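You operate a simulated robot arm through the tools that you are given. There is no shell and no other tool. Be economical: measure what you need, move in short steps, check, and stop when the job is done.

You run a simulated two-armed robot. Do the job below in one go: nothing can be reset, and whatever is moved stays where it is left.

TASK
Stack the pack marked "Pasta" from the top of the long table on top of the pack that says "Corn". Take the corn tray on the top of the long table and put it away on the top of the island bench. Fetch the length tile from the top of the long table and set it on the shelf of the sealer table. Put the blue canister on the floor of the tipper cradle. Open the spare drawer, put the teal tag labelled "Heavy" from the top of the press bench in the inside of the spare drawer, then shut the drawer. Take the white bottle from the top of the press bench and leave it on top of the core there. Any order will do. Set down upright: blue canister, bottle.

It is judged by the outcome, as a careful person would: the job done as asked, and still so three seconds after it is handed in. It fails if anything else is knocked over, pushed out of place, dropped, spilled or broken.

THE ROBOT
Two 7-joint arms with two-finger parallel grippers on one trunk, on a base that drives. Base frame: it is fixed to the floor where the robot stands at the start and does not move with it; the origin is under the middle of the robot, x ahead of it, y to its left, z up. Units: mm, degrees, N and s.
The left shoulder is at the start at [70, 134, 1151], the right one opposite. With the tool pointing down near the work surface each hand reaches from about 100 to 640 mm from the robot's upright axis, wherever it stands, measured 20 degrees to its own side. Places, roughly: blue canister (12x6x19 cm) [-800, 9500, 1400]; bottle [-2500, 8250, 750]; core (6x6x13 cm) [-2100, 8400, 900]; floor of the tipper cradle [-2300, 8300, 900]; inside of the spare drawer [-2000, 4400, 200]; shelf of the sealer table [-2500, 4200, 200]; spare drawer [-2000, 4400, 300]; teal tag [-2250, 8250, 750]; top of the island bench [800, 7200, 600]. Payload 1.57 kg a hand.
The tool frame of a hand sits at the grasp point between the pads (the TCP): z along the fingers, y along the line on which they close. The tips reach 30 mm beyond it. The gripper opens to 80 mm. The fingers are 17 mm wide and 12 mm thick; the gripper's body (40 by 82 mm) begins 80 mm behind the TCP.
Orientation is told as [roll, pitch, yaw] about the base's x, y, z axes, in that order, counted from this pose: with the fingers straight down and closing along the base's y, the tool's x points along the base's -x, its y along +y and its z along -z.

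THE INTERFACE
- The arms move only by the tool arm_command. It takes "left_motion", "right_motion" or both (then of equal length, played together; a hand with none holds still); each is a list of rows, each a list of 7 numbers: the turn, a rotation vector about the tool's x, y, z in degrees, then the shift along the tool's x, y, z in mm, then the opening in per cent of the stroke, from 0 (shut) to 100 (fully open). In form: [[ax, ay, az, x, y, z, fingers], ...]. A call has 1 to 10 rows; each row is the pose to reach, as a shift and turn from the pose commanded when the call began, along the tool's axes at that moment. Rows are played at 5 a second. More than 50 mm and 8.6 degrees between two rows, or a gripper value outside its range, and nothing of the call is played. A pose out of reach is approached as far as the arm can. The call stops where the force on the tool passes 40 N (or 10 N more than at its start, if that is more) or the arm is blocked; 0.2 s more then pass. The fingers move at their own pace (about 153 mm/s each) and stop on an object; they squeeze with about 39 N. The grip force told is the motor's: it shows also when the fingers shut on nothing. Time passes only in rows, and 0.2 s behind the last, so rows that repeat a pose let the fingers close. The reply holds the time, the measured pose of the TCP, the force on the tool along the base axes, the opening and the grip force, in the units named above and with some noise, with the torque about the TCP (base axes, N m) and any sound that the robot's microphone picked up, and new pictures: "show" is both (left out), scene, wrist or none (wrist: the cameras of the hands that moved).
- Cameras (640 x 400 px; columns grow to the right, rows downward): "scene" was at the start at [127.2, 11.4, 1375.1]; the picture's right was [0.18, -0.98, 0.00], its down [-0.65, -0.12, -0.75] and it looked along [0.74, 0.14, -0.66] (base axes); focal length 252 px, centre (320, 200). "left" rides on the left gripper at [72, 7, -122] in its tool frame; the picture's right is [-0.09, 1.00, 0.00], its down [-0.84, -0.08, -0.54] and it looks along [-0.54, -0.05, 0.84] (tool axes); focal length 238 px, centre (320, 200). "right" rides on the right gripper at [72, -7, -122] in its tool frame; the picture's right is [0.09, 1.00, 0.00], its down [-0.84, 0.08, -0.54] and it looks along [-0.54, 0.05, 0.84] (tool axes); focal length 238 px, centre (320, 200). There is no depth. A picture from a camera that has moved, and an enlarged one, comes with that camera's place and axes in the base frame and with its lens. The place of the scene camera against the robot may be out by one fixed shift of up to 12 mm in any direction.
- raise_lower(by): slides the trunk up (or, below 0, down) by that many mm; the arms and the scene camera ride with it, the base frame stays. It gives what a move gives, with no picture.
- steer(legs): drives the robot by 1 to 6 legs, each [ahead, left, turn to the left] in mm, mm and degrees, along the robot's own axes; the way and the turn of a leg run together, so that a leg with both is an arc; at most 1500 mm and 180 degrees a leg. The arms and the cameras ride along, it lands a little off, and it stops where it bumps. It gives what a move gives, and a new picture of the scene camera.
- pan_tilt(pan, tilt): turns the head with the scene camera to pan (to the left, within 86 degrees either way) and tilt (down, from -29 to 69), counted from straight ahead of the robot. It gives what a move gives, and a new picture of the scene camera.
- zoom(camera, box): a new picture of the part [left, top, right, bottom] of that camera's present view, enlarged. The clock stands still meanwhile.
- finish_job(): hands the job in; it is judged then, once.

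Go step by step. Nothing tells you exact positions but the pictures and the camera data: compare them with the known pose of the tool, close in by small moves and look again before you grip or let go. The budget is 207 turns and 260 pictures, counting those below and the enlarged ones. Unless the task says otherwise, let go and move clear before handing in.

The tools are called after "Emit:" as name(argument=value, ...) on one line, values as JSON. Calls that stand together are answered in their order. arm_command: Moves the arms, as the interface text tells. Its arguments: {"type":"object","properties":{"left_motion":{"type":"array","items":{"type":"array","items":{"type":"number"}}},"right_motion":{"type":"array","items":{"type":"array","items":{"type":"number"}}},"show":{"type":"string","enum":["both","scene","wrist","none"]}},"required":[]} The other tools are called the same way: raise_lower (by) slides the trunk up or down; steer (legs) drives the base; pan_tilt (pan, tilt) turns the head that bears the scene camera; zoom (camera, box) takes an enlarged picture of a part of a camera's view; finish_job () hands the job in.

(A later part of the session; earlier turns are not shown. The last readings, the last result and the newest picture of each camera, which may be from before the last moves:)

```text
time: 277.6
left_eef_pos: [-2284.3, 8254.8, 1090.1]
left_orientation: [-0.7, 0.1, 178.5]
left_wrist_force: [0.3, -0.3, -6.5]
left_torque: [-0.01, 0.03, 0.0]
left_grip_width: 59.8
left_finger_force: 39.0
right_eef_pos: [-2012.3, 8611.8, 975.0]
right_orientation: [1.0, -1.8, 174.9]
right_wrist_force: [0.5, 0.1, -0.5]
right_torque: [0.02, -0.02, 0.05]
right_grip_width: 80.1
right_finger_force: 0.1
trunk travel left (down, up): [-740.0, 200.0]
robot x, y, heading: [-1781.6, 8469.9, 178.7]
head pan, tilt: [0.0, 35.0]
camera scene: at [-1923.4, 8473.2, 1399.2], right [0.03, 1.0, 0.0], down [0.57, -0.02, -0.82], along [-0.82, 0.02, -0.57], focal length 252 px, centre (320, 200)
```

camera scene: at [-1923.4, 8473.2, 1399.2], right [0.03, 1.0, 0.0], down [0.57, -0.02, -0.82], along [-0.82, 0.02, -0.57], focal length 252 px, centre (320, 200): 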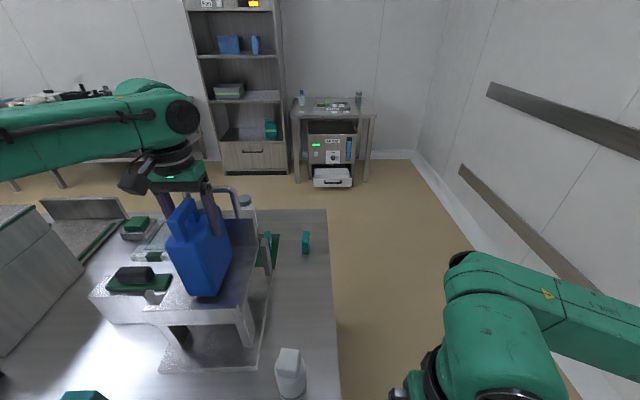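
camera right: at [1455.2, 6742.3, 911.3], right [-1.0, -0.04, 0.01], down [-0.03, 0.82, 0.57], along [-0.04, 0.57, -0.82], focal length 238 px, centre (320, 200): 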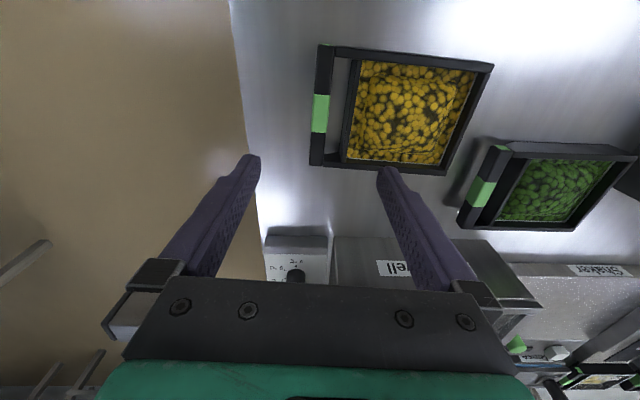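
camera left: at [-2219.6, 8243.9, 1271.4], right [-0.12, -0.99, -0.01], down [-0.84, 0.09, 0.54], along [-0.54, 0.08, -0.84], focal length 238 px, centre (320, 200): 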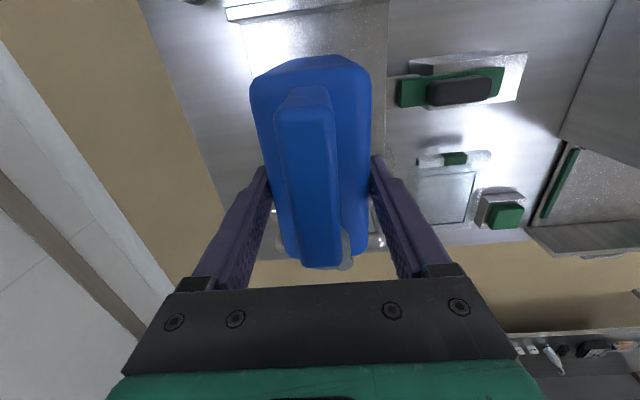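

Emit:
arm_command(left_motion=[[0, 0, 0, 0, 0, 4, 0], [0, 0, 0, 0, 0, 8, 0], [0, 0, 0, 0, 0, 12, 0], [0, 0, 0, 0, 0, 15, 0]], show="none")

Emit:
zoom(camera="scene", box=[130, 170, 300, 350])

```text
time: 278.6
left_eef_pos: [-2281.4, 8258.4, 1081.0]
left_orientation: [-0.5, -0.6, 178.4]
left_wrist_force: [-5.7, -2.7, 27.5]
left_torque: [-1.53, -0.18, 0.02]
left_grip_width: 60.0
left_finger_force: 39.2
right_eef_pos: [-2008.4, 8613.4, 977.1]
right_orientation: [1.2, -2.0, 174.9]
right_wrist_force: [0.5, -0.7, 1.2]
right_torque: [0.0, 0.04, 0.0]
right_grip_width: 79.8
right_finger_force: 0.1
trunk travel left (down, up): [-740.0, 200.0]
robot x, y, heading: [-1777.1, 8475.1, 178.7]
head pan, tilt: [0.0, 35.0]
```

```text
2.22 times, centred on (215, 260) of scene
camera zoom: at [-1918.9, 8475.7, 1400.3], right [0.03, 1.0, 0.0], down [0.57, -0.02, -0.82], along [-0.82, 0.02, -0.57], focal length 561 px, centre (553, 67)
```

zoom: 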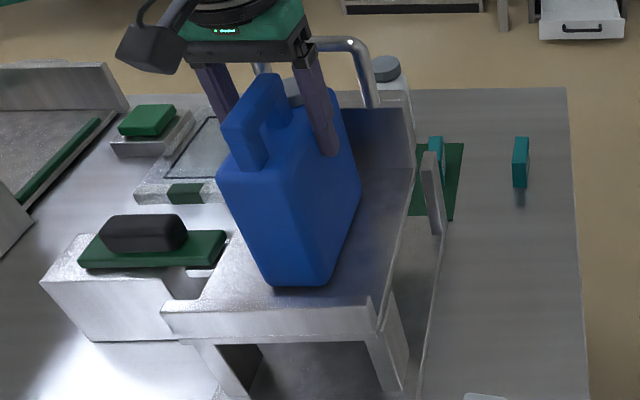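

Firm contact. I ease up 3 mm, then release.

Emit:
arm_command(left_motion=[[0, 0, 0, 0, 0, -2, 0], [0, 0, 0, 0, 0, -3, 0]], show="none")

```text
time: 279.2
left_eef_pos: [-2282.2, 8256.1, 1080.1]
left_orientation: [-0.5, -0.3, 178.3]
left_wrist_force: [-8.1, -2.2, 25.1]
left_torque: [-1.28, 0.7, -0.23]
left_grip_width: 60.1
left_finger_force: 39.2
right_eef_pos: [-2009.6, 8614.0, 975.6]
right_orientation: [1.1, -1.9, 174.8]
right_wrist_force: [0.4, -0.6, 0.0]
right_torque: [0.02, -0.01, 0.01]
right_grip_width: 79.8
right_finger_force: 0.0
trunk travel left (down, up): [-740.0, 200.0]
robot x, y, heading: [-1776.7, 8474.3, 178.5]
head pan, tilt: [0.0, 35.0]
```

Emit:
arm_command(left_motion=[[0, 0, 0, 0, 0, -2, 0], [0, 0, 0, 0, 0, -4, 0]], show="none")

```text
time: 279.8
left_eef_pos: [-2281.7, 8256.8, 1080.5]
left_orientation: [-0.7, 0.4, 178.4]
left_wrist_force: [-1.7, -0.4, -0.4]
left_torque: [-0.19, 0.56, -0.08]
left_grip_width: 59.8
left_finger_force: 38.6
right_eef_pos: [-2011.0, 8614.8, 975.1]
right_orientation: [1.0, -1.9, 174.9]
right_wrist_force: [0.0, -0.1, -0.8]
right_torque: [-0.02, -0.02, 0.0]
right_grip_width: 79.9
right_finger_force: 0.1
trunk travel left (down, up): [-740.0, 200.0]
robot x, y, heading: [-1776.5, 8476.1, 178.4]
head pan, tilt: [0.0, 35.0]
```

The canister is carried by the cradle now. I open and rise straight.

Emit:
arm_command(left_motion=[[0, 0, 0, 0, 0, 0, 85], [0, 0, 0, 0, 0, 0, 100], [0, 0, 0, 0, 0, 0, 100], [0, 0, 0, 0, 0, -30, 100], [0, 0, 0, 0, 0, -70, 100], [0, 0, 0, 0, 0, -110, 100], [0, 0, 0, 0, 0, -140, 100]], show="both")

```text
time: 281.4
left_eef_pos: [-2284.8, 8256.4, 1222.8]
left_orientation: [-0.6, 0.1, 178.4]
left_wrist_force: [-0.1, -0.3, 0.9]
left_torque: [0.0, -0.01, -0.04]
left_grip_width: 80.1
left_finger_force: 0.2
right_eef_pos: [-2011.8, 8614.3, 974.6]
right_orientation: [0.9, -1.9, 174.9]
right_wrist_force: [0.2, -0.4, 0.1]
right_torque: [-0.02, -0.02, -0.04]
right_grip_width: 79.9
right_finger_force: 0.1
trunk travel left (down, up): [-740.0, 200.0]
robot x, y, heading: [-1776.9, 8473.8, 178.6]
head pan, tilt: [0.0, 35.0]
camera scene: at [-1922.8, 8473.7, 1399.3], right [0.03, 1.0, 0.0], down [0.57, -0.02, -0.82], along [-0.82, 0.02, -0.57], focal length 252 px, centre (320, 200)
camera left: at [-2213.7, 8244.7, 1345.6], right [-0.12, -0.99, -0.01], down [-0.84, 0.09, 0.54], along [-0.54, 0.07, -0.84], focal length 238 px, centre (320, 200)
```

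scene: 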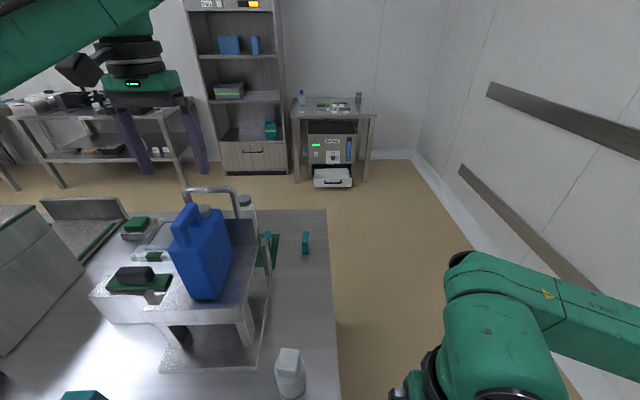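
left: 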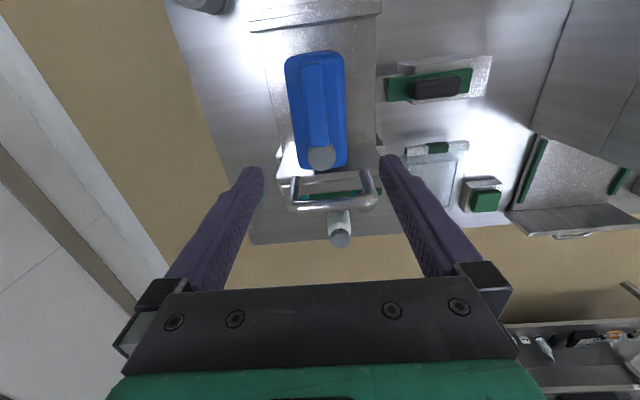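

The canister stands upright in the cradle. The "Heavy" tag lies near (-2109, 8041); I take the left hand over it.

Emit:
arm_command(left_motion=[[0, 0, 0, 40, 0, 0, 100], [0, 0, 0, 80, 0, 0, 100], [0, 0, 0, 120, 0, 0, 100], [0, 0, 0, 150, 0, 0, 100]], show="none")

Emit:
steer(legs=[[0, 215, 0]])

Emit:
arm_command(left_motion=[[0, 0, 0, 0, 0, 45, 100], [0, 0, 0, 0, 0, 90, 100], [0, 0, 0, 0, 0, 135, 100], [0, 0, 0, 0, 0, 180, 100]], show="both")

```text
time: 282.4
left_eef_pos: [-2125.9, 8251.0, 1221.9]
left_orientation: [-0.6, 0.0, 178.4]
left_wrist_force: [0.2, 0.7, -0.3]
left_torque: [0.02, 0.01, 0.02]
left_grip_width: 80.0
left_finger_force: 0.1
right_eef_pos: [-2008.9, 8611.6, 976.0]
right_orientation: [1.1, -2.0, 175.0]
right_wrist_force: [0.0, -0.1, 0.2]
right_torque: [0.03, 0.0, -0.01]
right_grip_width: 79.9
right_finger_force: 0.1
trunk travel left (down, up): [-740.0, 200.0]
robot x, y, heading: [-1777.9, 8473.8, 178.5]
head pan, tilt: [0.0, 35.0]
```

```text
time: 284.1
left_eef_pos: [-2134.6, 8037.3, 1224.0]
left_orientation: [-0.6, 0.1, 178.5]
left_wrist_force: [-0.1, 0.0, 0.6]
left_torque: [0.01, -0.01, 0.04]
left_grip_width: 80.0
left_finger_force: 0.0
right_eef_pos: [-2016.6, 8398.3, 976.0]
right_orientation: [1.1, -1.9, 174.9]
right_wrist_force: [0.6, 0.4, -0.3]
right_torque: [-0.02, 0.0, -0.02]
right_grip_width: 80.0
right_finger_force: 0.1
trunk travel left (down, up): [-740.0, 200.0]
robot x, y, heading: [-1782.3, 8254.7, 178.6]
head pan, tilt: [0.0, 35.0]
camera scene: at [-1927.3, 8259.1, 1399.4], right [0.03, 1.0, 0.0], down [0.57, -0.02, -0.82], along [-0.82, 0.02, -0.57], focal length 252 px, centre (320, 200)
```

scene: 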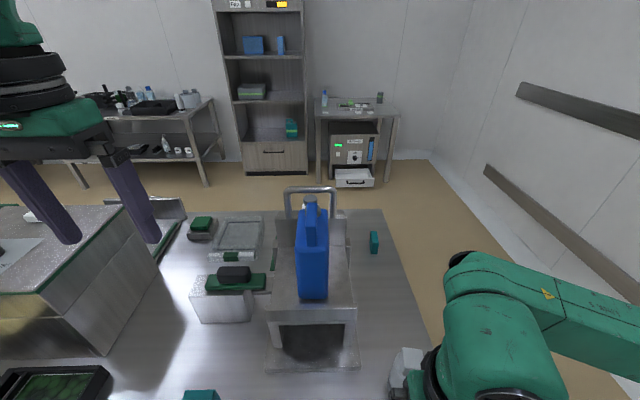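

```text
time: 285.1
left_eef_pos: [-2136.7, 8037.7, 1040.3]
left_orientation: [-0.7, 0.0, 178.5]
left_wrist_force: [-0.3, -0.1, -0.9]
left_torque: [-0.02, 0.0, -0.01]
left_grip_width: 79.8
left_finger_force: 0.1
right_eef_pos: [-2018.1, 8396.5, 975.3]
right_orientation: [0.9, -2.0, 175.0]
right_wrist_force: [-0.2, -0.3, -0.3]
right_torque: [0.0, -0.01, -0.01]
right_grip_width: 80.1
right_finger_force: 0.1
trunk travel left (down, up): [-740.0, 200.0]
robot x, y, heading: [-1782.6, 8254.8, 178.6]
head pan, tilt: [0.0, 35.0]
camera scene: at [-1928.5, 8257.0, 1399.3], right [0.03, 1.0, 0.0], down [0.57, -0.01, -0.82], along [-0.82, 0.02, -0.57], focal length 252 px, centre (320, 200)
camera left: at [-2065.0, 8026.9, 1163.4], right [-0.12, -0.99, -0.01], down [-0.83, 0.09, 0.54], along [-0.54, 0.07, -0.84], focal length 238 px, centre (320, 200)
```

scene: 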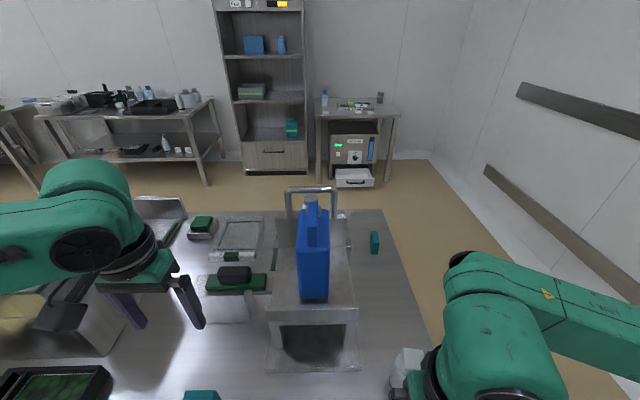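
left: 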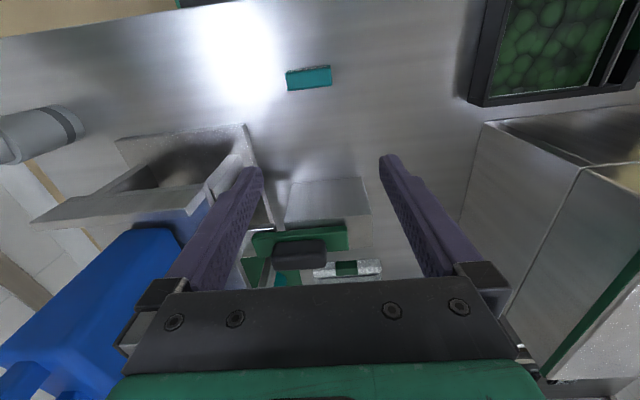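

The tag (52 mm along y, 21 mm along x) is at about (-2097, 8045). I move over it and down.

Emit:
arm_command(left_motion=[[0, 0, 0, 20, -4, 20, 100], [0, 0, 0, 40, -8, 60, 100], [0, 0, 0, 40, -8, 100, 100], [0, 0, 0, 40, -8, 135, 100]], show="wrist")

```text
time: 286.1
left_eef_pos: [-2124.9, 8042.4, 906.4]
left_orientation: [-0.7, 0.2, 178.5]
left_wrist_force: [0.4, 0.5, 0.2]
left_torque: [0.0, 0.01, 0.0]
left_grip_width: 80.0
left_finger_force: 0.0
left hand out of reach, approached as far as the arm can: row 2, 3, 4
right_eef_pos: [-2017.0, 8395.7, 975.7]
right_orientation: [1.0, -2.0, 174.9]
right_wrist_force: [-0.7, -0.3, 0.8]
right_torque: [-0.03, 0.0, 0.01]
right_grip_width: 79.9
right_finger_force: 0.1
trunk travel left (down, up): [-740.0, 200.0]
robot x, y, heading: [-1781.8, 8260.8, 178.4]
head pan, tilt: [0.0, 35.0]
camera left: at [-2053.6, 8031.8, 1029.2], right [-0.12, -0.99, -0.01], down [-0.84, 0.09, 0.54], along [-0.53, 0.07, -0.84], focal length 238 px, centre (320, 200)
```

left: 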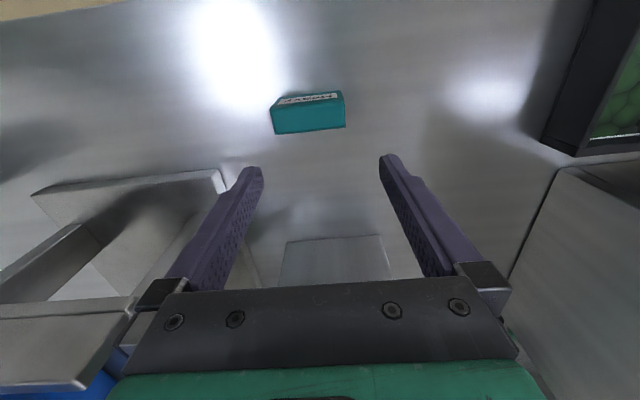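

The hand is at its inner limit, so I drive back 60 mm and continue.

Emit:
steer(legs=[[-70, 0, 0]])

Emit:
zoom(camera="left", box=[0, 0, 640, 400])

```text
time: 287.1
left_eef_pos: [-2054.7, 8039.7, 906.8]
left_orientation: [-0.6, 0.3, 178.5]
left_wrist_force: [-0.6, 0.1, -0.5]
left_torque: [0.0, -0.01, 0.02]
left_grip_width: 79.8
left_finger_force: 0.0
right_eef_pos: [-1947.8, 8393.7, 974.0]
right_orientation: [1.1, -1.8, 175.0]
right_wrist_force: [0.2, -0.3, 0.7]
right_torque: [0.01, -0.03, 0.02]
right_grip_width: 79.9
right_finger_force: 0.0
trunk travel left (down, up): [-740.0, 200.0]
robot x, y, heading: [-1710.2, 8260.2, 178.9]
head pan, tilt: [0.0, 35.0]
camera scene: at [-1859.6, 8255.3, 1399.0], right [0.03, 1.0, 0.0], down [0.58, -0.01, -0.82], along [-0.82, 0.02, -0.58], focal length 252 px, centre (320, 200)
```

scene: 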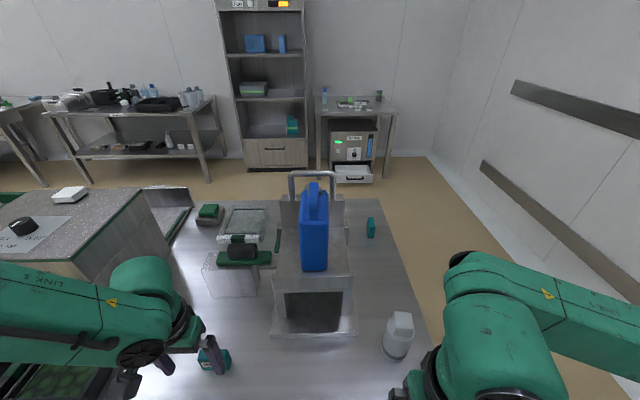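

```text
1.00 times, centred on (320, 200) of left
camera zoom: at [-1984.8, 8030.0, 1029.0], right [-0.12, -0.99, -0.01], down [-0.84, 0.09, 0.54], along [-0.53, 0.07, -0.84], focal length 238 px, centre (320, 200)
```

zoom: 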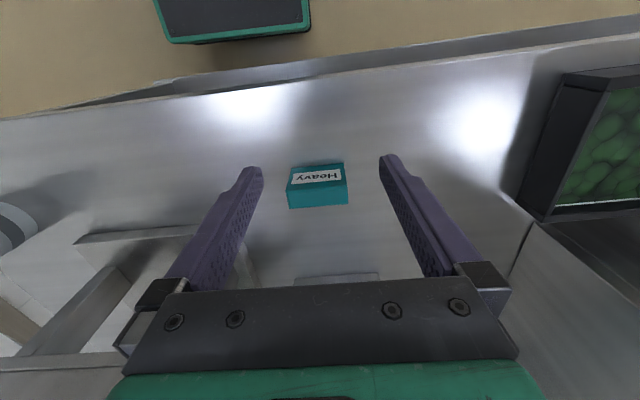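

Emit:
arm_command(left_motion=[[0, 0, 0, -22, -4, 0, 100], [0, 0, 0, -44, -8, 20, 100], [0, 0, 0, -44, -8, 45, 100], [0, 0, 0, -44, -8, 66, 100]], show="wrist")

```text
time: 288.1
left_eef_pos: [-2096.5, 8051.0, 839.2]
left_orientation: [-0.7, 0.2, 178.5]
left_wrist_force: [-0.2, -0.3, -0.6]
left_torque: [-0.02, 0.0, 0.01]
left_grip_width: 79.7
left_finger_force: 0.1
right_eef_pos: [-1947.2, 8394.3, 974.9]
right_orientation: [1.0, -1.9, 174.9]
right_wrist_force: [0.0, 0.2, 0.7]
right_torque: [-0.02, 0.0, -0.03]
right_grip_width: 80.0
right_finger_force: 0.0
trunk travel left (down, up): [-740.0, 200.0]
robot x, y, heading: [-1713.5, 8252.1, 178.7]
head pan, tilt: [0.0, 35.0]
camera left: at [-2025.1, 8040.5, 962.3], right [-0.12, -0.99, -0.01], down [-0.84, 0.09, 0.54], along [-0.53, 0.07, -0.84], focal length 238 px, centre (320, 200)
```

left: 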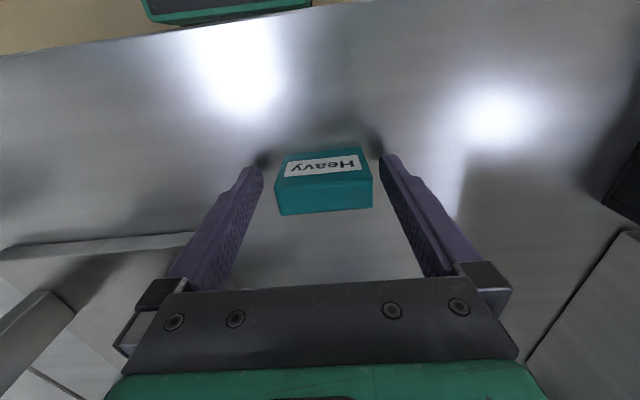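

Centred. I close and lift.

Emit:
arm_command(left_motion=[[0, 0, 0, 0, 0, 2, 0], [0, 0, 0, 0, 0, 2, 0], [0, 0, 0, 0, 0, 2, 0], [0, 0, 0, 0, 0, -20, 0], [0, 0, 0, 0, 0, -65, 0], [0, 0, 0, 0, 0, -110, 0], [0, 0, 0, 0, 0, -155, 0], [0, 0, 0, 0, 0, -200, 0]], show="wrist")

```text
time: 289.9
left_eef_pos: [-2097.9, 8050.2, 1042.8]
left_orientation: [-0.5, 0.2, 178.4]
left_wrist_force: [0.3, -0.3, 0.2]
left_torque: [-0.02, 0.03, -0.01]
left_grip_width: 53.3
left_finger_force: 38.5
right_eef_pos: [-1945.5, 8394.4, 974.8]
right_orientation: [1.0, -2.0, 175.0]
right_wrist_force: [0.7, -0.4, 0.1]
right_torque: [0.0, 0.01, 0.03]
right_grip_width: 80.1
right_finger_force: 0.0
trunk travel left (down, up): [-740.0, 200.0]
robot x, y, heading: [-1712.3, 8257.1, 178.7]
head pan, tilt: [0.0, 35.0]
camera left: at [-2026.2, 8039.3, 1165.6], right [-0.12, -0.99, -0.01], down [-0.84, 0.09, 0.54], along [-0.54, 0.07, -0.84], focal length 238 px, centre (320, 200)
```

left: 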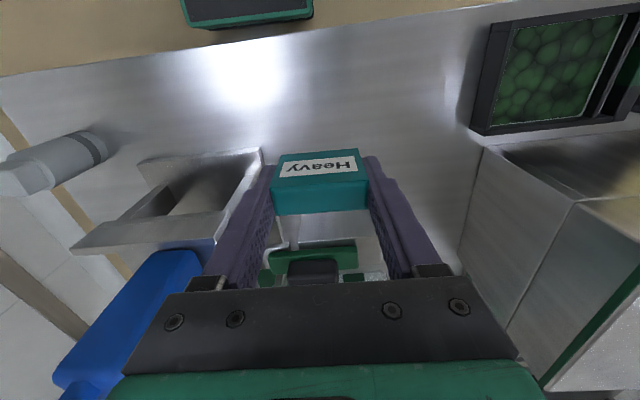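

The tag is held. I raise the left hand well clear, level the right hand, and go round to the bench's north end for the bottle.

Emit:
arm_command(left_motion=[[0, 0, 0, 0, 0, -50, 0], [0, 0, 0, 0, 0, -100, 0], [0, 0, 0, 0, 0, -150, 0], [0, 0, 0, 0, 0, -200, 0]], right_motion=[[0.5, 1, 0, 0, 0, -20, 100], [1, 2, 0, 0, 0, -60, 100], [1, 2, 0, 0, 0, -100, 100], [1, 2, 0, 0, 0, -140, 100]], show="none")

Emit:
steer(legs=[[-200, 0, 0], [0, -720, 0], [0, 0, 91], [0, -560, 0]])

Emit:
pan_tilt(pan=-8, tilt=42)

```text
time: 290.9
left_eef_pos: [-2097.3, 8048.9, 1242.1]
left_orientation: [-0.6, 0.2, 178.4]
left_wrist_force: [-1.6, -0.1, -0.3]
left_torque: [-0.02, -0.03, -0.01]
left_grip_width: 53.5
left_finger_force: 39.1
right_eef_pos: [-1939.9, 8396.8, 1116.6]
right_orientation: [0.0, 0.0, 174.9]
right_wrist_force: [0.3, 1.1, 0.4]
right_torque: [0.0, -0.01, -0.02]
right_grip_width: 79.9
right_finger_force: 0.0
trunk travel left (down, up): [-740.0, 200.0]
robot x, y, heading: [-1711.0, 8254.7, 178.5]
head pan, tilt: [0.0, 35.0]
```

```text
time: 302.6
left_eef_pos: [-1837.5, 8613.7, 1241.9]
left_orientation: [-0.7, 0.2, -94.3]
left_wrist_force: [-0.4, 0.4, -0.5]
left_torque: [-0.05, 0.01, 0.03]
left_grip_width: 53.6
left_finger_force: 39.1
right_eef_pos: [-2176.6, 8786.8, 1115.2]
right_orientation: [-0.1, 0.2, -97.8]
right_wrist_force: [0.3, 0.0, -0.2]
right_torque: [0.01, 0.01, 0.02]
right_grip_width: 80.1
right_finger_force: 0.2
trunk travel left (down, up): [-740.0, 200.0]
robot x, y, heading: [-2026.2, 9007.2, -94.3]
head pan, tilt: [0.0, 35.0]
camera scene: at [-2042.0, 8867.7, 1399.4], right [-1.0, 0.07, 0.0], down [0.04, 0.57, -0.82], along [-0.06, -0.82, -0.57], focal length 252 px, centre (320, 200)
```

scene: 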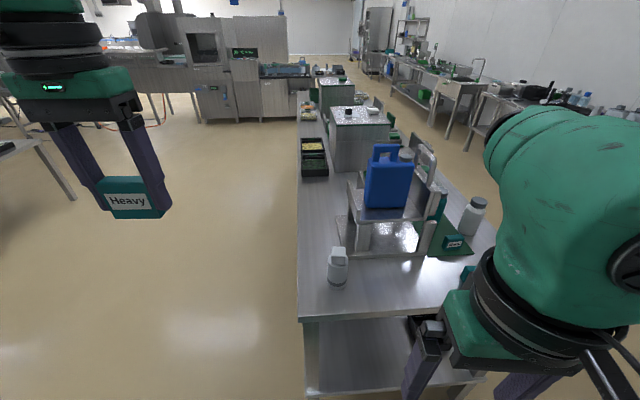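

```text
time: 303.3
left_eef_pos: [-1837.3, 8615.1, 1242.5]
left_orientation: [-0.6, 0.2, -94.3]
left_wrist_force: [0.4, -0.4, -1.0]
left_torque: [0.01, 0.01, 0.0]
left_grip_width: 53.3
left_finger_force: 38.9
right_eef_pos: [-2178.1, 8789.4, 1114.7]
right_orientation: [0.1, 0.1, -97.8]
right_wrist_force: [0.4, 0.1, 0.3]
right_torque: [0.02, -0.02, -0.03]
right_grip_width: 79.9
right_finger_force: 0.1
trunk travel left (down, up): [-740.0, 200.0]
robot x, y, heading: [-2029.9, 9010.4, -94.2]
head pan, tilt: [-8.0, 42.0]
camera scene: at [-2054.5, 8873.9, 1388.9], right [-0.98, 0.21, 0.0], down [0.14, 0.65, -0.74], along [-0.16, -0.73, -0.67], focal length 252 px, centre (320, 200)
```

scene: 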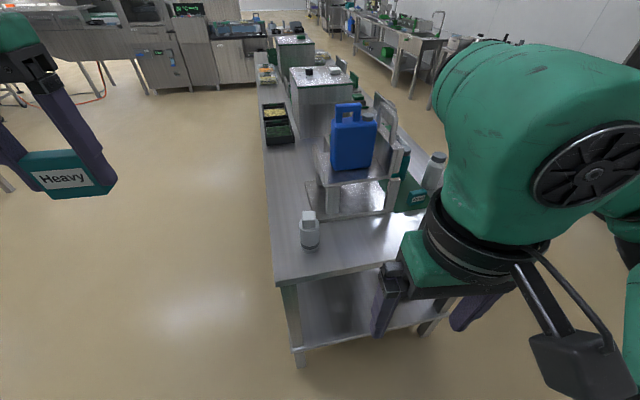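

Emit:
steer(legs=[[0, -400, 4], [270, -25, 0]])

Emit:
arm_command(right_motion=[[0, 0, 0, -40, 0, 0, 100], [0, 0, 0, -80, 0, 0, 100], [0, 0, 0, -120, 0, 0, 100], [0, 0, 0, -160, 0, 0, 100], [0, 0, 0, -200, 0, 0, 100]], show="both")

```text
time: 307.3
left_eef_pos: [-2235.4, 8375.4, 1242.8]
left_orientation: [-0.7, 0.0, -89.5]
left_wrist_force: [-0.4, 0.4, -0.7]
left_torque: [-0.03, 0.01, 0.0]
left_grip_width: 53.4
left_finger_force: 39.0
right_eef_pos: [-2588.2, 8519.9, 1115.6]
right_orientation: [-0.1, 0.0, -93.1]
right_wrist_force: [0.0, 0.4, -0.7]
right_torque: [-0.02, -0.01, -0.02]
right_grip_width: 79.9
right_finger_force: 0.0
trunk travel left (down, up): [-740.0, 200.0]
robot x, y, heading: [-2458.1, 8750.7, -89.4]
head pan, tilt: [-8.0, 42.0]
camera scene: at [-2472.5, 8617.1, 1389.1], right [-0.99, 0.13, 0.0], down [0.09, 0.66, -0.74], along [-0.1, -0.74, -0.67], focal length 252 px, centre (320, 200)
```

scene: 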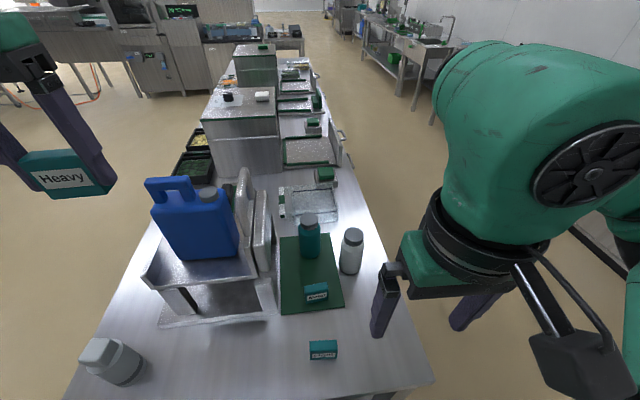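

```text
time: 308.5
left_eef_pos: [-2235.0, 8371.6, 1241.1]
left_orientation: [-0.7, 0.2, -89.5]
left_wrist_force: [-0.4, -0.1, -1.1]
left_torque: [-0.01, -0.01, 0.02]
left_grip_width: 53.2
left_finger_force: 39.3
right_eef_pos: [-2603.0, 8317.6, 1115.3]
right_orientation: [0.0, 0.2, -93.1]
right_wrist_force: [-0.2, -0.1, -0.8]
right_torque: [0.04, -0.03, -0.01]
right_grip_width: 80.0
right_finger_force: 0.0
trunk travel left (down, up): [-740.0, 200.0]
robot x, y, heading: [-2452.8, 8753.3, -89.5]
head pan, tilt: [-8.0, 42.0]
camera scene: at [-2472.2, 8613.7, 1388.7], right [-0.99, 0.13, 0.0], down [0.09, 0.66, -0.74], along [-0.1, -0.74, -0.67], focal length 252 px, centre (320, 200)
camera right: at [-2605.8, 8389.5, 1237.7], right [1.0, 0.04, 0.0], down [0.03, -0.84, 0.54], along [0.02, -0.54, -0.84], focal length 238 px, centre (320, 200)
```

scene: 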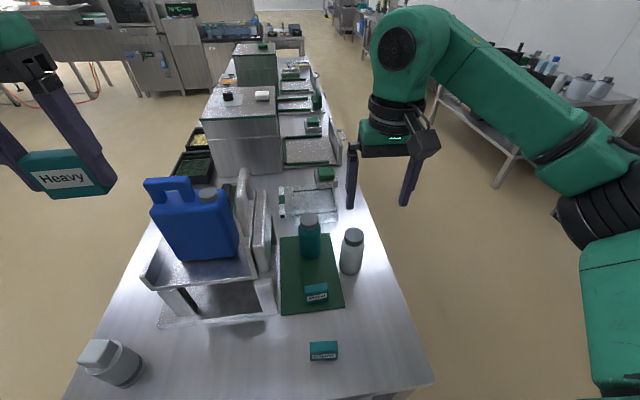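
right: 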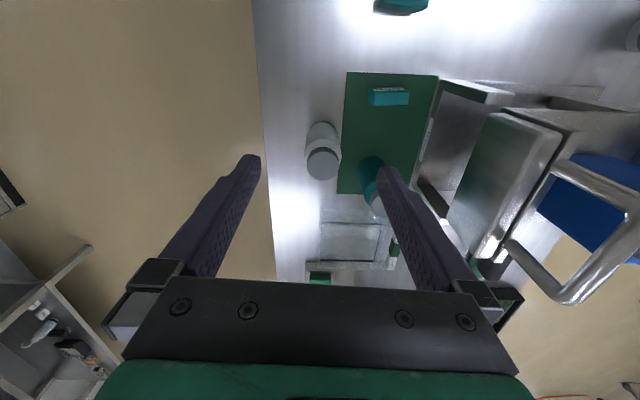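

The white bottle stands at about (-2599, 8257). I move over it and part-way down to check centring.

Emit:
arm_command(right_motion=[[0, 0, 0, -30, 4, 10, 100], [0, 0, 0, -60, 8, 30, 100], [0, 0, 0, -60, 8, 75, 100], [0, 0, 0, -60, 8, 115, 100]], show="wrist")

```text
time: 309.5
left_eef_pos: [-2236.0, 8372.9, 1241.6]
left_orientation: [-0.7, 0.2, -89.5]
left_wrist_force: [0.3, -0.7, -0.5]
left_torque: [0.02, 0.03, 0.02]
left_grip_width: 53.3
left_finger_force: 39.1
right_eef_pos: [-2595.9, 8258.4, 999.4]
right_orientation: [0.0, 0.0, -93.0]
right_wrist_force: [-0.6, 0.0, -0.4]
right_torque: [0.0, -0.01, 0.01]
right_grip_width: 80.1
right_finger_force: 0.1
trunk travel left (down, up): [-740.0, 200.0]
robot x, y, heading: [-2456.6, 8750.2, -89.6]
head pan, tilt: [-8.0, 42.0]
camera right: at [-2599.2, 8330.6, 1122.3], right [1.0, 0.04, 0.0], down [0.03, -0.84, 0.54], along [0.02, -0.54, -0.84], focal length 238 px, centre (320, 200)
```

right: 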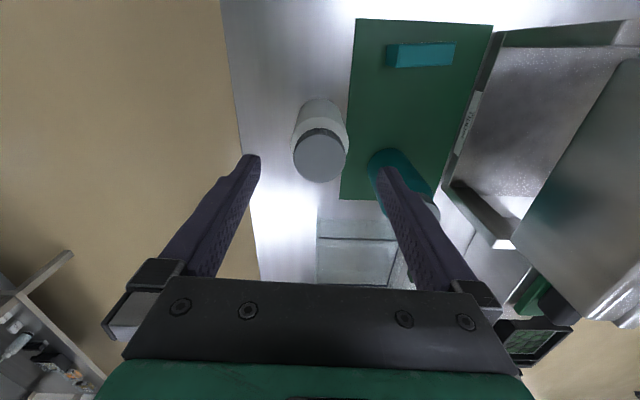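

Centred exactly, and the teal bottle clears the finger. I go down and close.

Emit:
arm_command(right_motion=[[0, 0, 0, 0, 0, 40, 100], [0, 0, 0, 0, 0, 80, 100], [0, 0, 0, 0, 0, 117, 100], [0, 0, 0, 0, 0, 117, 0], [0, 0, 0, 0, 0, 117, 0], [0, 0, 0, 0, 0, 117, 0]], show="both")

```text
time: 310.9
left_eef_pos: [-2234.8, 8373.0, 1242.0]
left_orientation: [-0.8, 0.2, -89.6]
left_wrist_force: [0.1, 0.5, -0.8]
left_torque: [0.0, 0.01, -0.03]
left_grip_width: 53.3
left_finger_force: 38.3
right_eef_pos: [-2595.8, 8261.9, 880.5]
right_orientation: [-0.1, 0.1, -93.1]
right_wrist_force: [0.6, -0.9, 0.5]
right_torque: [0.05, -0.07, -0.02]
right_grip_width: 55.3
right_finger_force: 39.5
trunk travel left (down, up): [-740.0, 200.0]
robot x, y, heading: [-2457.1, 8751.4, -89.4]
head pan, tilt: [-8.0, 42.0]
camera scene: at [-2472.4, 8615.1, 1388.8], right [-0.99, 0.13, 0.0], down [0.09, 0.66, -0.74], along [-0.1, -0.74, -0.67], focal length 252 px, centre (320, 200)
camera right: at [-2598.4, 8334.2, 1002.1], right [1.0, 0.04, 0.0], down [0.03, -0.84, 0.54], along [0.02, -0.54, -0.84], focal length 238 px, centre (320, 200)
```

scene: 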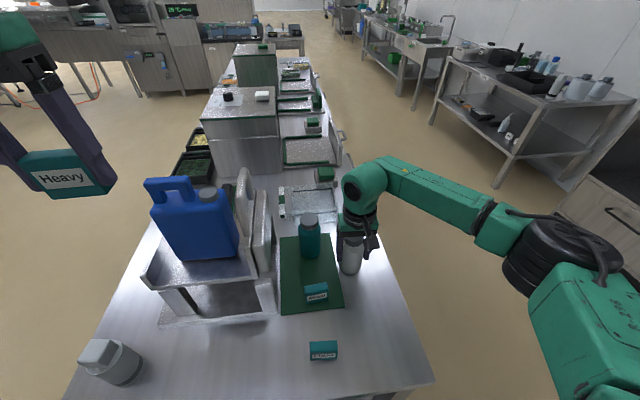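
right: 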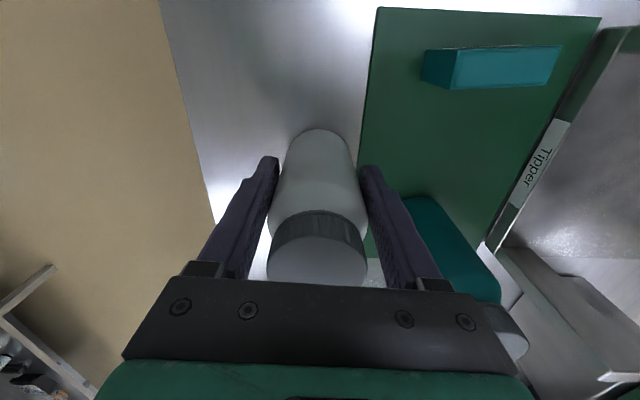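

The bottle is gripped (55 mm). I lift it high, draw it in and drive across to the core.

Emit:
arm_command(right_motion=[[0, 0, 0, 0, 0, -40, 0], [0, 0, 0, 0, 0, -85, 0], [0, 0, 0, 0, 0, -130, 0], [0, 0, 0, 0, 0, -175, 0], [0, 0, 0, 0, 0, -220, 0], [0, 0, 0, 40, 0, -245, 0], [0, 0, 0, 80, 0, -250, 0], [0, 0, 0, 100, 0, -250, 0]], show="none")

Emit:
steer(legs=[[-90, 479, 0]])

Emit:
zoom(camera="right", box=[0, 0, 640, 400])

```text
time: 312.7
left_eef_pos: [-2236.1, 8373.0, 1241.6]
left_orientation: [-0.7, 0.2, -89.6]
left_wrist_force: [0.1, -0.1, -0.1]
left_torque: [0.04, -0.02, -0.02]
left_grip_width: 53.2
left_finger_force: 38.5
right_eef_pos: [-2588.4, 8362.1, 1133.7]
right_orientation: [0.0, 0.1, -93.1]
right_wrist_force: [0.6, 0.2, -3.4]
right_torque: [0.09, -0.01, -0.03]
right_grip_width: 54.9
right_finger_force: 39.2
trunk travel left (down, up): [-740.0, 200.0]
robot x, y, heading: [-2452.1, 8752.1, -89.6]
head pan, tilt: [-8.0, 42.0]
```

```text
time: 315.6
left_eef_pos: [-1746.6, 8471.7, 1241.7]
left_orientation: [-0.6, 0.2, -88.8]
left_wrist_force: [-0.1, -1.2, 0.0]
left_torque: [0.01, -0.01, 0.01]
left_grip_width: 53.6
left_finger_force: 39.3
right_eef_pos: [-2099.1, 8455.6, 1134.0]
right_orientation: [0.1, 0.1, -92.5]
right_wrist_force: [0.3, 0.5, -2.6]
right_torque: [0.07, 0.02, -0.02]
right_grip_width: 55.0
right_finger_force: 39.2
trunk travel left (down, up): [-740.0, 200.0]
robot x, y, heading: [-1969.4, 8846.1, -88.8]
head pan, tilt: [-8.0, 42.0]
camera scene: at [-1986.1, 8710.7, 1388.8], right [-0.99, 0.12, 0.0], down [0.08, 0.66, -0.74], along [-0.09, -0.74, -0.67], focal length 252 px, centre (320, 200)
```

scene: 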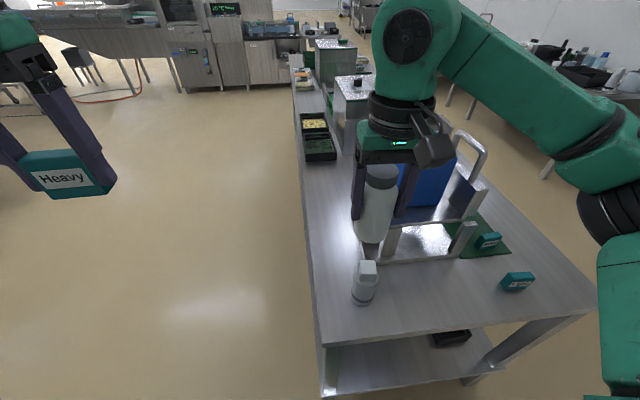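

```text
1.00 times, centred on (320, 200) of right
camera zoom: at [-2102.5, 8527.2, 1255.8], right [1.0, 0.05, 0.0], down [0.04, -0.84, 0.54], along [0.03, -0.54, -0.84], focal length 238 px, centre (320, 200)
```

zoom: 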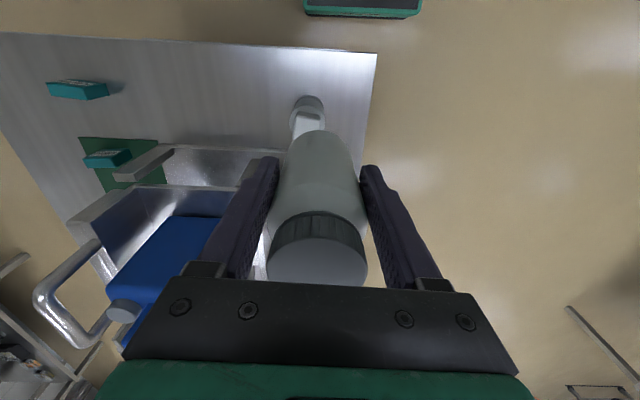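

I see the core below and beyond the bottle. I enlarge to measure it.

Emit:
zoom(camera="scene", box=[320, 150, 440, 320])

```text
2.35 times, centred on (380, 235) of scene
camera zoom: at [-1986.1, 8710.7, 1388.8], right [-0.99, 0.12, 0.0], down [0.08, 0.66, -0.74], along [-0.09, -0.74, -0.67], focal length 594 px, centre (179, 118)
```

zoom: 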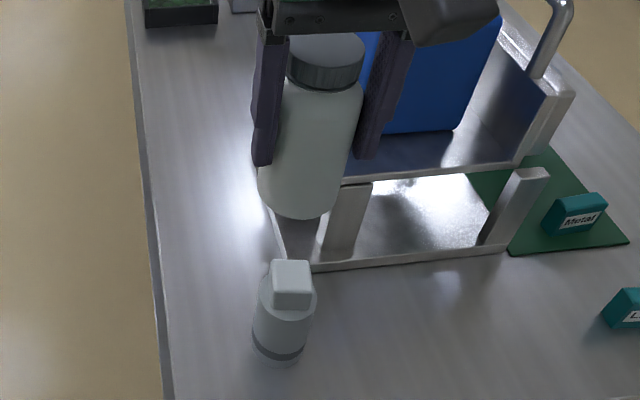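

The core's axis comes out at about (-2119, 8431), top near z 930. I bring the bottle above it with ~35 mm to spare and compare.

Emit:
arm_command(right_motion=[[0, 0, 0, -13, -10, 0, 0], [0, 0, 0, -25, -19, 20, 0], [0, 0, 0, -25, -19, 50, 0], [0, 0, 0, -25, -19, 75, 0], [0, 0, 0, -25, -19, 88, 0]], show="wrist")

Emit:
zoom(camera="scene", box=[320, 180, 440, 320])

```text
time: 316.8
left_eef_pos: [-1744.7, 8470.3, 1242.1]
left_orientation: [-0.7, 0.2, -88.8]
left_wrist_force: [-1.4, 0.1, -0.3]
left_torque: [0.03, -0.03, 0.0]
left_grip_width: 53.3
left_finger_force: 39.0
right_eef_pos: [-2119.2, 8429.0, 1045.9]
right_orientation: [-0.1, 0.1, -92.4]
right_wrist_force: [0.2, -0.4, -2.6]
right_torque: [0.09, -0.02, -0.03]
right_grip_width: 54.9
right_finger_force: 39.2
trunk travel left (down, up): [-740.0, 200.0]
robot x, y, heading: [-1969.6, 8849.2, -88.7]
head pan, tilt: [-8.0, 42.0]
camera right: at [-2121.8, 8501.3, 1169.2], right [1.0, 0.05, 0.0], down [0.04, -0.84, 0.54], along [0.03, -0.54, -0.84], focal length 238 px, centre (320, 200)
```

right: 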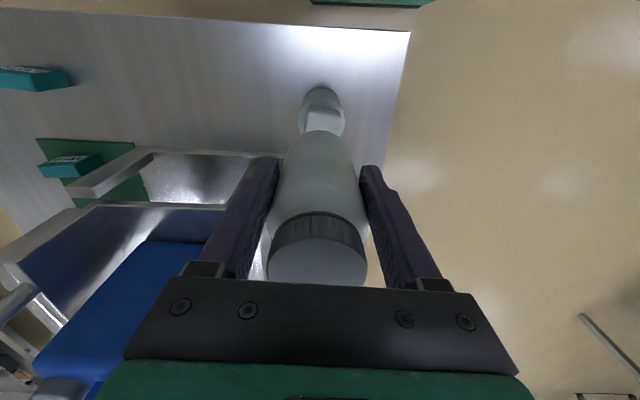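

```text
2.86 times, centred on (380, 250) of scene
camera zoom: at [-1985.3, 8710.6, 1388.8], right [-0.99, 0.12, 0.0], down [0.08, 0.67, -0.74], along [-0.09, -0.74, -0.67], focal length 721 px, centre (149, 57)
```

zoom: 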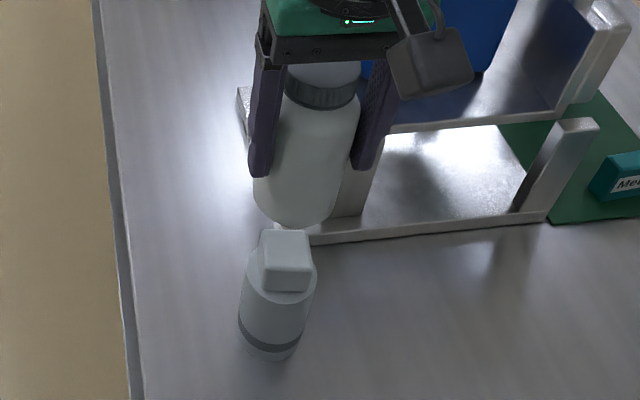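

Relative to the core the bottle needs about (+3, +4). I correct and descend close to contact.

Emit:
arm_command(right_motion=[[0, 0, 0, 4, 3, 0, 0], [0, 0, 0, 4, 3, 10, 0], [0, 0, 0, 4, 3, 19, 0]], show="wrist")

Emit:
zoom(camera="scene", box=[340, 210, 420, 310])

```text
time: 317.6
left_eef_pos: [-1744.9, 8471.7, 1242.7]
left_orientation: [-0.6, 0.1, -88.9]
left_wrist_force: [0.0, 0.1, 0.3]
left_torque: [-0.02, -0.01, -0.02]
left_grip_width: 53.4
left_finger_force: 38.6
right_eef_pos: [-2114.9, 8435.4, 1027.2]
right_orientation: [0.0, 0.2, -92.5]
right_wrist_force: [0.2, 0.8, -2.6]
right_torque: [0.04, -0.01, -0.03]
right_grip_width: 55.2
right_finger_force: 39.1
trunk travel left (down, up): [-740.0, 200.0]
robot x, y, heading: [-1972.1, 8848.8, -89.1]
head pan, tilt: [-8.0, 42.0]
camera right: at [-2118.0, 8506.7, 1149.1], right [1.0, 0.05, 0.0], down [0.04, -0.84, 0.54], along [0.03, -0.54, -0.84], focal length 238 px, centre (320, 200)
```

right: 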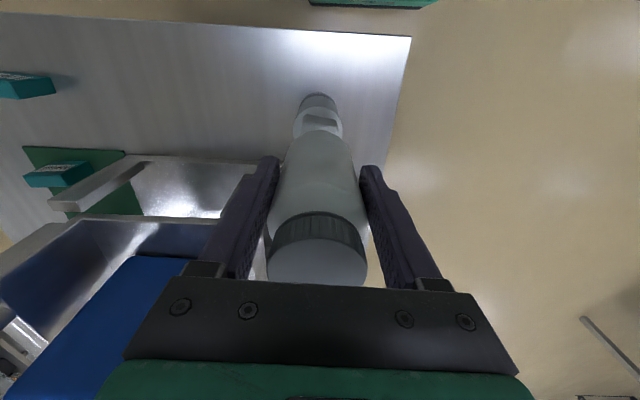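

```text
4.00 times, centred on (380, 260) of scene
camera zoom: at [-1985.1, 8710.9, 1388.8], right [-0.99, 0.12, 0.0], down [0.08, 0.66, -0.74], along [-0.09, -0.74, -0.67], focal length 1010 px, centre (80, -40)
```

zoom: 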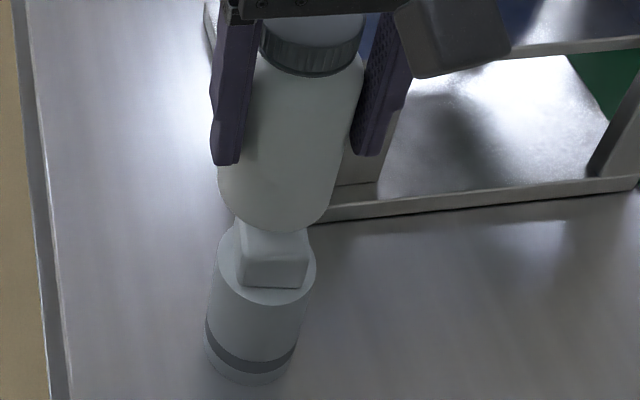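

Emit:
zoom(camera="right", box=[270, 80, 370, 150])

```text
5.71 times, centred on (320, 115) of right
camera zoom: at [-2118.0, 8506.7, 1149.1], right [1.0, 0.05, 0.0], down [0.04, -0.84, 0.54], along [0.03, -0.54, -0.84], focal length 1362 px, centre (320, 686)
```

zoom: 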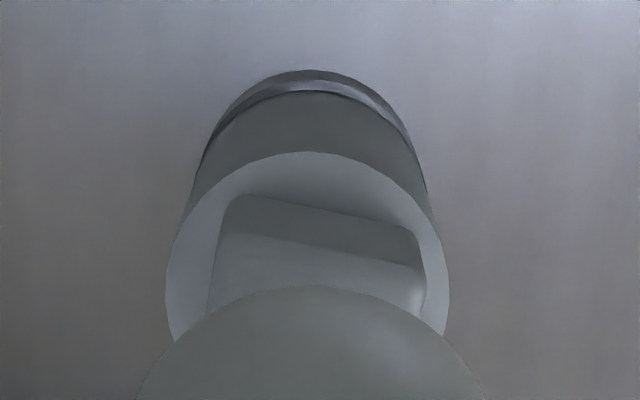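

A very clear view: the bottle should move about 10 mm toward me and 2 mm left. I correct that and look again.

Emit:
arm_command(right_motion=[[0, 0, 0, 5, 1, 0, 0], [0, 0, 0, 10, 2, 0, 0], [0, 0, 0, 10, 2, 5, 0]], show="none")

Emit:
zoom(camera="right", box=[270, 80, 370, 150])

Emit:
zoom(camera="scene", box=[340, 210, 420, 310])

```text
time: 318.4
left_eef_pos: [-1745.9, 8473.0, 1243.0]
left_orientation: [-0.7, 0.2, -89.0]
left_wrist_force: [-0.5, 0.8, -1.0]
left_torque: [0.01, 0.01, 0.03]
left_grip_width: 53.2
left_finger_force: 39.0
right_eef_pos: [-2111.4, 8445.7, 1021.6]
right_orientation: [-0.1, 0.2, -92.4]
right_wrist_force: [0.9, -0.1, -3.4]
right_torque: [0.11, 0.02, 0.0]
right_grip_width: 54.9
right_finger_force: 38.8
trunk travel left (down, up): [-740.0, 200.0]
robot x, y, heading: [-1965.9, 8851.7, -89.1]
head pan, tilt: [-8.0, 42.0]
```

```text
5.71 times, centred on (320, 115) of right
camera zoom: at [-2115.7, 8516.2, 1144.1], right [1.0, 0.05, 0.0], down [0.04, -0.84, 0.54], along [0.03, -0.54, -0.84], focal length 1362 px, centre (320, 686)
```

zoom: 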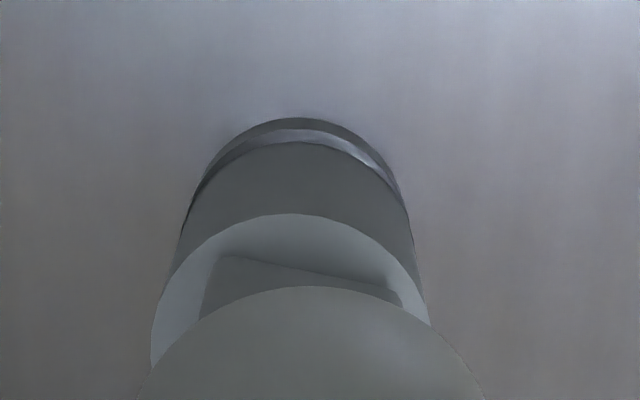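

```text
4.00 times, centred on (380, 260) of scene
camera zoom: at [-1984.9, 8710.7, 1388.8], right [-0.99, 0.12, 0.0], down [0.08, 0.66, -0.74], along [-0.09, -0.74, -0.67], focal length 1010 px, centre (80, -40)
```

zoom: 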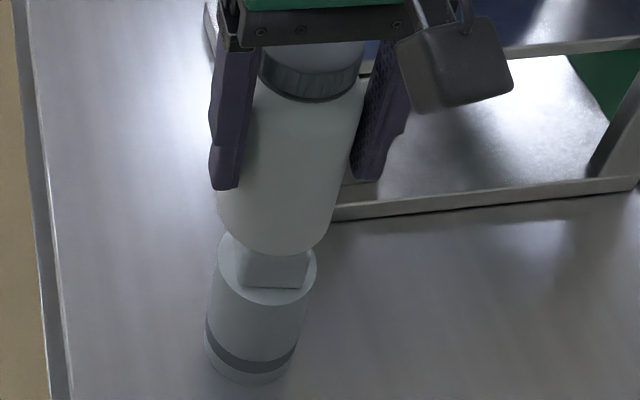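

Now concentric within a couple of millimetres. I lower onto the core in small steps.

Emit:
arm_command(right_motion=[[0, 0, 0, 0, 0, 3, 0], [0, 0, 0, 0, 0, 6, 0], [0, 0, 0, 0, 0, 8, 0]], show="none")

Emit:
zoom(camera="scene", box=[340, 210, 420, 310])

```text
time: 319.2
left_eef_pos: [-1744.3, 8471.3, 1241.9]
left_orientation: [-0.6, 0.2, -89.0]
left_wrist_force: [0.9, 0.2, -0.1]
left_torque: [-0.04, 0.0, 0.04]
left_grip_width: 53.2
left_finger_force: 39.5
right_eef_pos: [-2111.5, 8444.7, 1013.3]
right_orientation: [0.0, 0.1, -92.4]
right_wrist_force: [0.2, 0.3, -2.5]
right_torque: [0.07, 0.04, 0.0]
right_grip_width: 55.1
right_finger_force: 39.0
trunk travel left (down, up): [-740.0, 200.0]
robot x, y, heading: [-1969.7, 8848.5, -88.9]
head pan, tilt: [-8.0, 42.0]
```

```text
4.00 times, centred on (380, 260) of scene
camera zoom: at [-1984.9, 8710.9, 1388.8], right [-0.99, 0.12, 0.0], down [0.08, 0.66, -0.74], along [-0.09, -0.74, -0.67], focal length 1010 px, centre (80, -40)
```

zoom: 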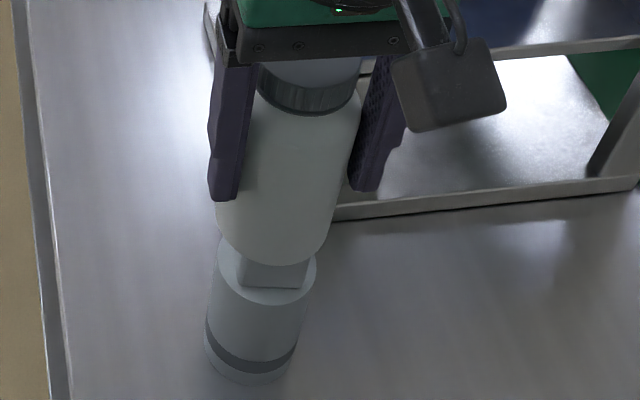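

Emit:
arm_command(right_motion=[[0, 0, 0, 0, 0, 2, 0], [0, 0, 0, 0, 0, 4, 0], [0, 0, 0, 0, 0, 5, 0]], show="none")

```text
time: 320.0
left_eef_pos: [-1744.0, 8471.3, 1242.0]
left_orientation: [-0.7, 0.2, -88.9]
left_wrist_force: [-0.9, -0.4, -0.8]
left_torque: [0.02, 0.0, -0.03]
left_grip_width: 53.2
left_finger_force: 38.9
right_eef_pos: [-2111.5, 8445.4, 1008.7]
right_orientation: [0.0, 0.0, -92.4]
right_wrist_force: [-0.3, 0.0, -3.1]
right_torque: [0.06, 0.01, -0.04]
right_grip_width: 55.2
right_finger_force: 38.4
trunk travel left (down, up): [-740.0, 200.0]
robot x, y, heading: [-1967.0, 8850.1, -88.7]
head pan, tilt: [-8.0, 42.0]
```

Emit:
arm_command(right_motion=[[0, 0, 0, 0, 0, 2, 0], [0, 0, 0, 0, 0, 4, 0], [0, 0, 0, 0, 0, 5, 0]], show="none")

Emit:
zoom(camera="scene", box=[340, 210, 420, 310])

Emit:
zoom(camera="right", box=[270, 80, 370, 150])

```text
time: 320.8
left_eef_pos: [-1744.3, 8472.4, 1242.1]
left_orientation: [-0.7, 0.2, -88.9]
left_wrist_force: [-0.2, -0.3, -0.5]
left_torque: [0.01, 0.0, 0.0]
left_grip_width: 53.1
left_finger_force: 39.4
right_eef_pos: [-2110.5, 8446.6, 1004.6]
right_orientation: [0.0, 0.0, -92.5]
right_wrist_force: [0.2, -0.2, 0.4]
right_torque: [0.0, 0.02, -0.02]
right_grip_width: 54.9
right_finger_force: 38.5
trunk travel left (down, up): [-740.0, 200.0]
robot x, y, heading: [-1969.0, 8849.6, -88.8]
head pan, tilt: [-8.0, 42.0]
```

```text
4.00 times, centred on (380, 260) of scene
camera zoom: at [-1984.7, 8711.6, 1389.0], right [-0.99, 0.12, 0.0], down [0.08, 0.66, -0.74], along [-0.09, -0.74, -0.67], focal length 1010 px, centre (80, -40)
```

zoom: 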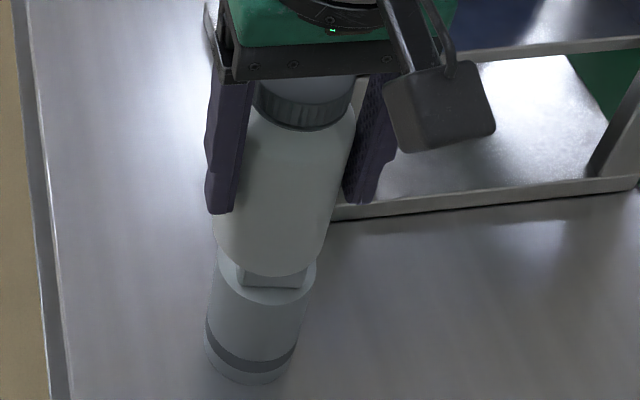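

```text
5.71 times, centred on (320, 115) of right
camera zoom: at [-2115.1, 8517.7, 1125.9], right [1.0, 0.05, 0.0], down [0.04, -0.84, 0.54], along [0.03, -0.54, -0.84], focal length 1362 px, centre (320, 686)
```

zoom: 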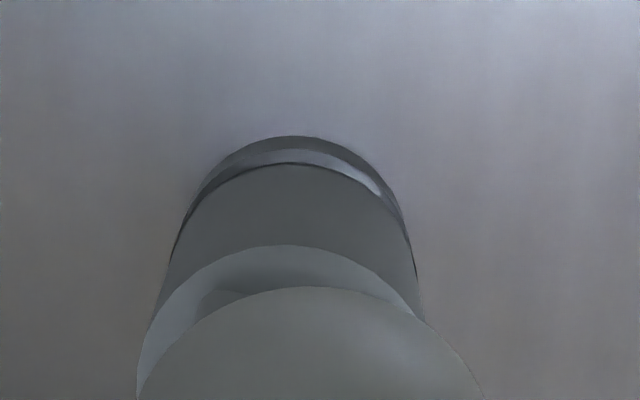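

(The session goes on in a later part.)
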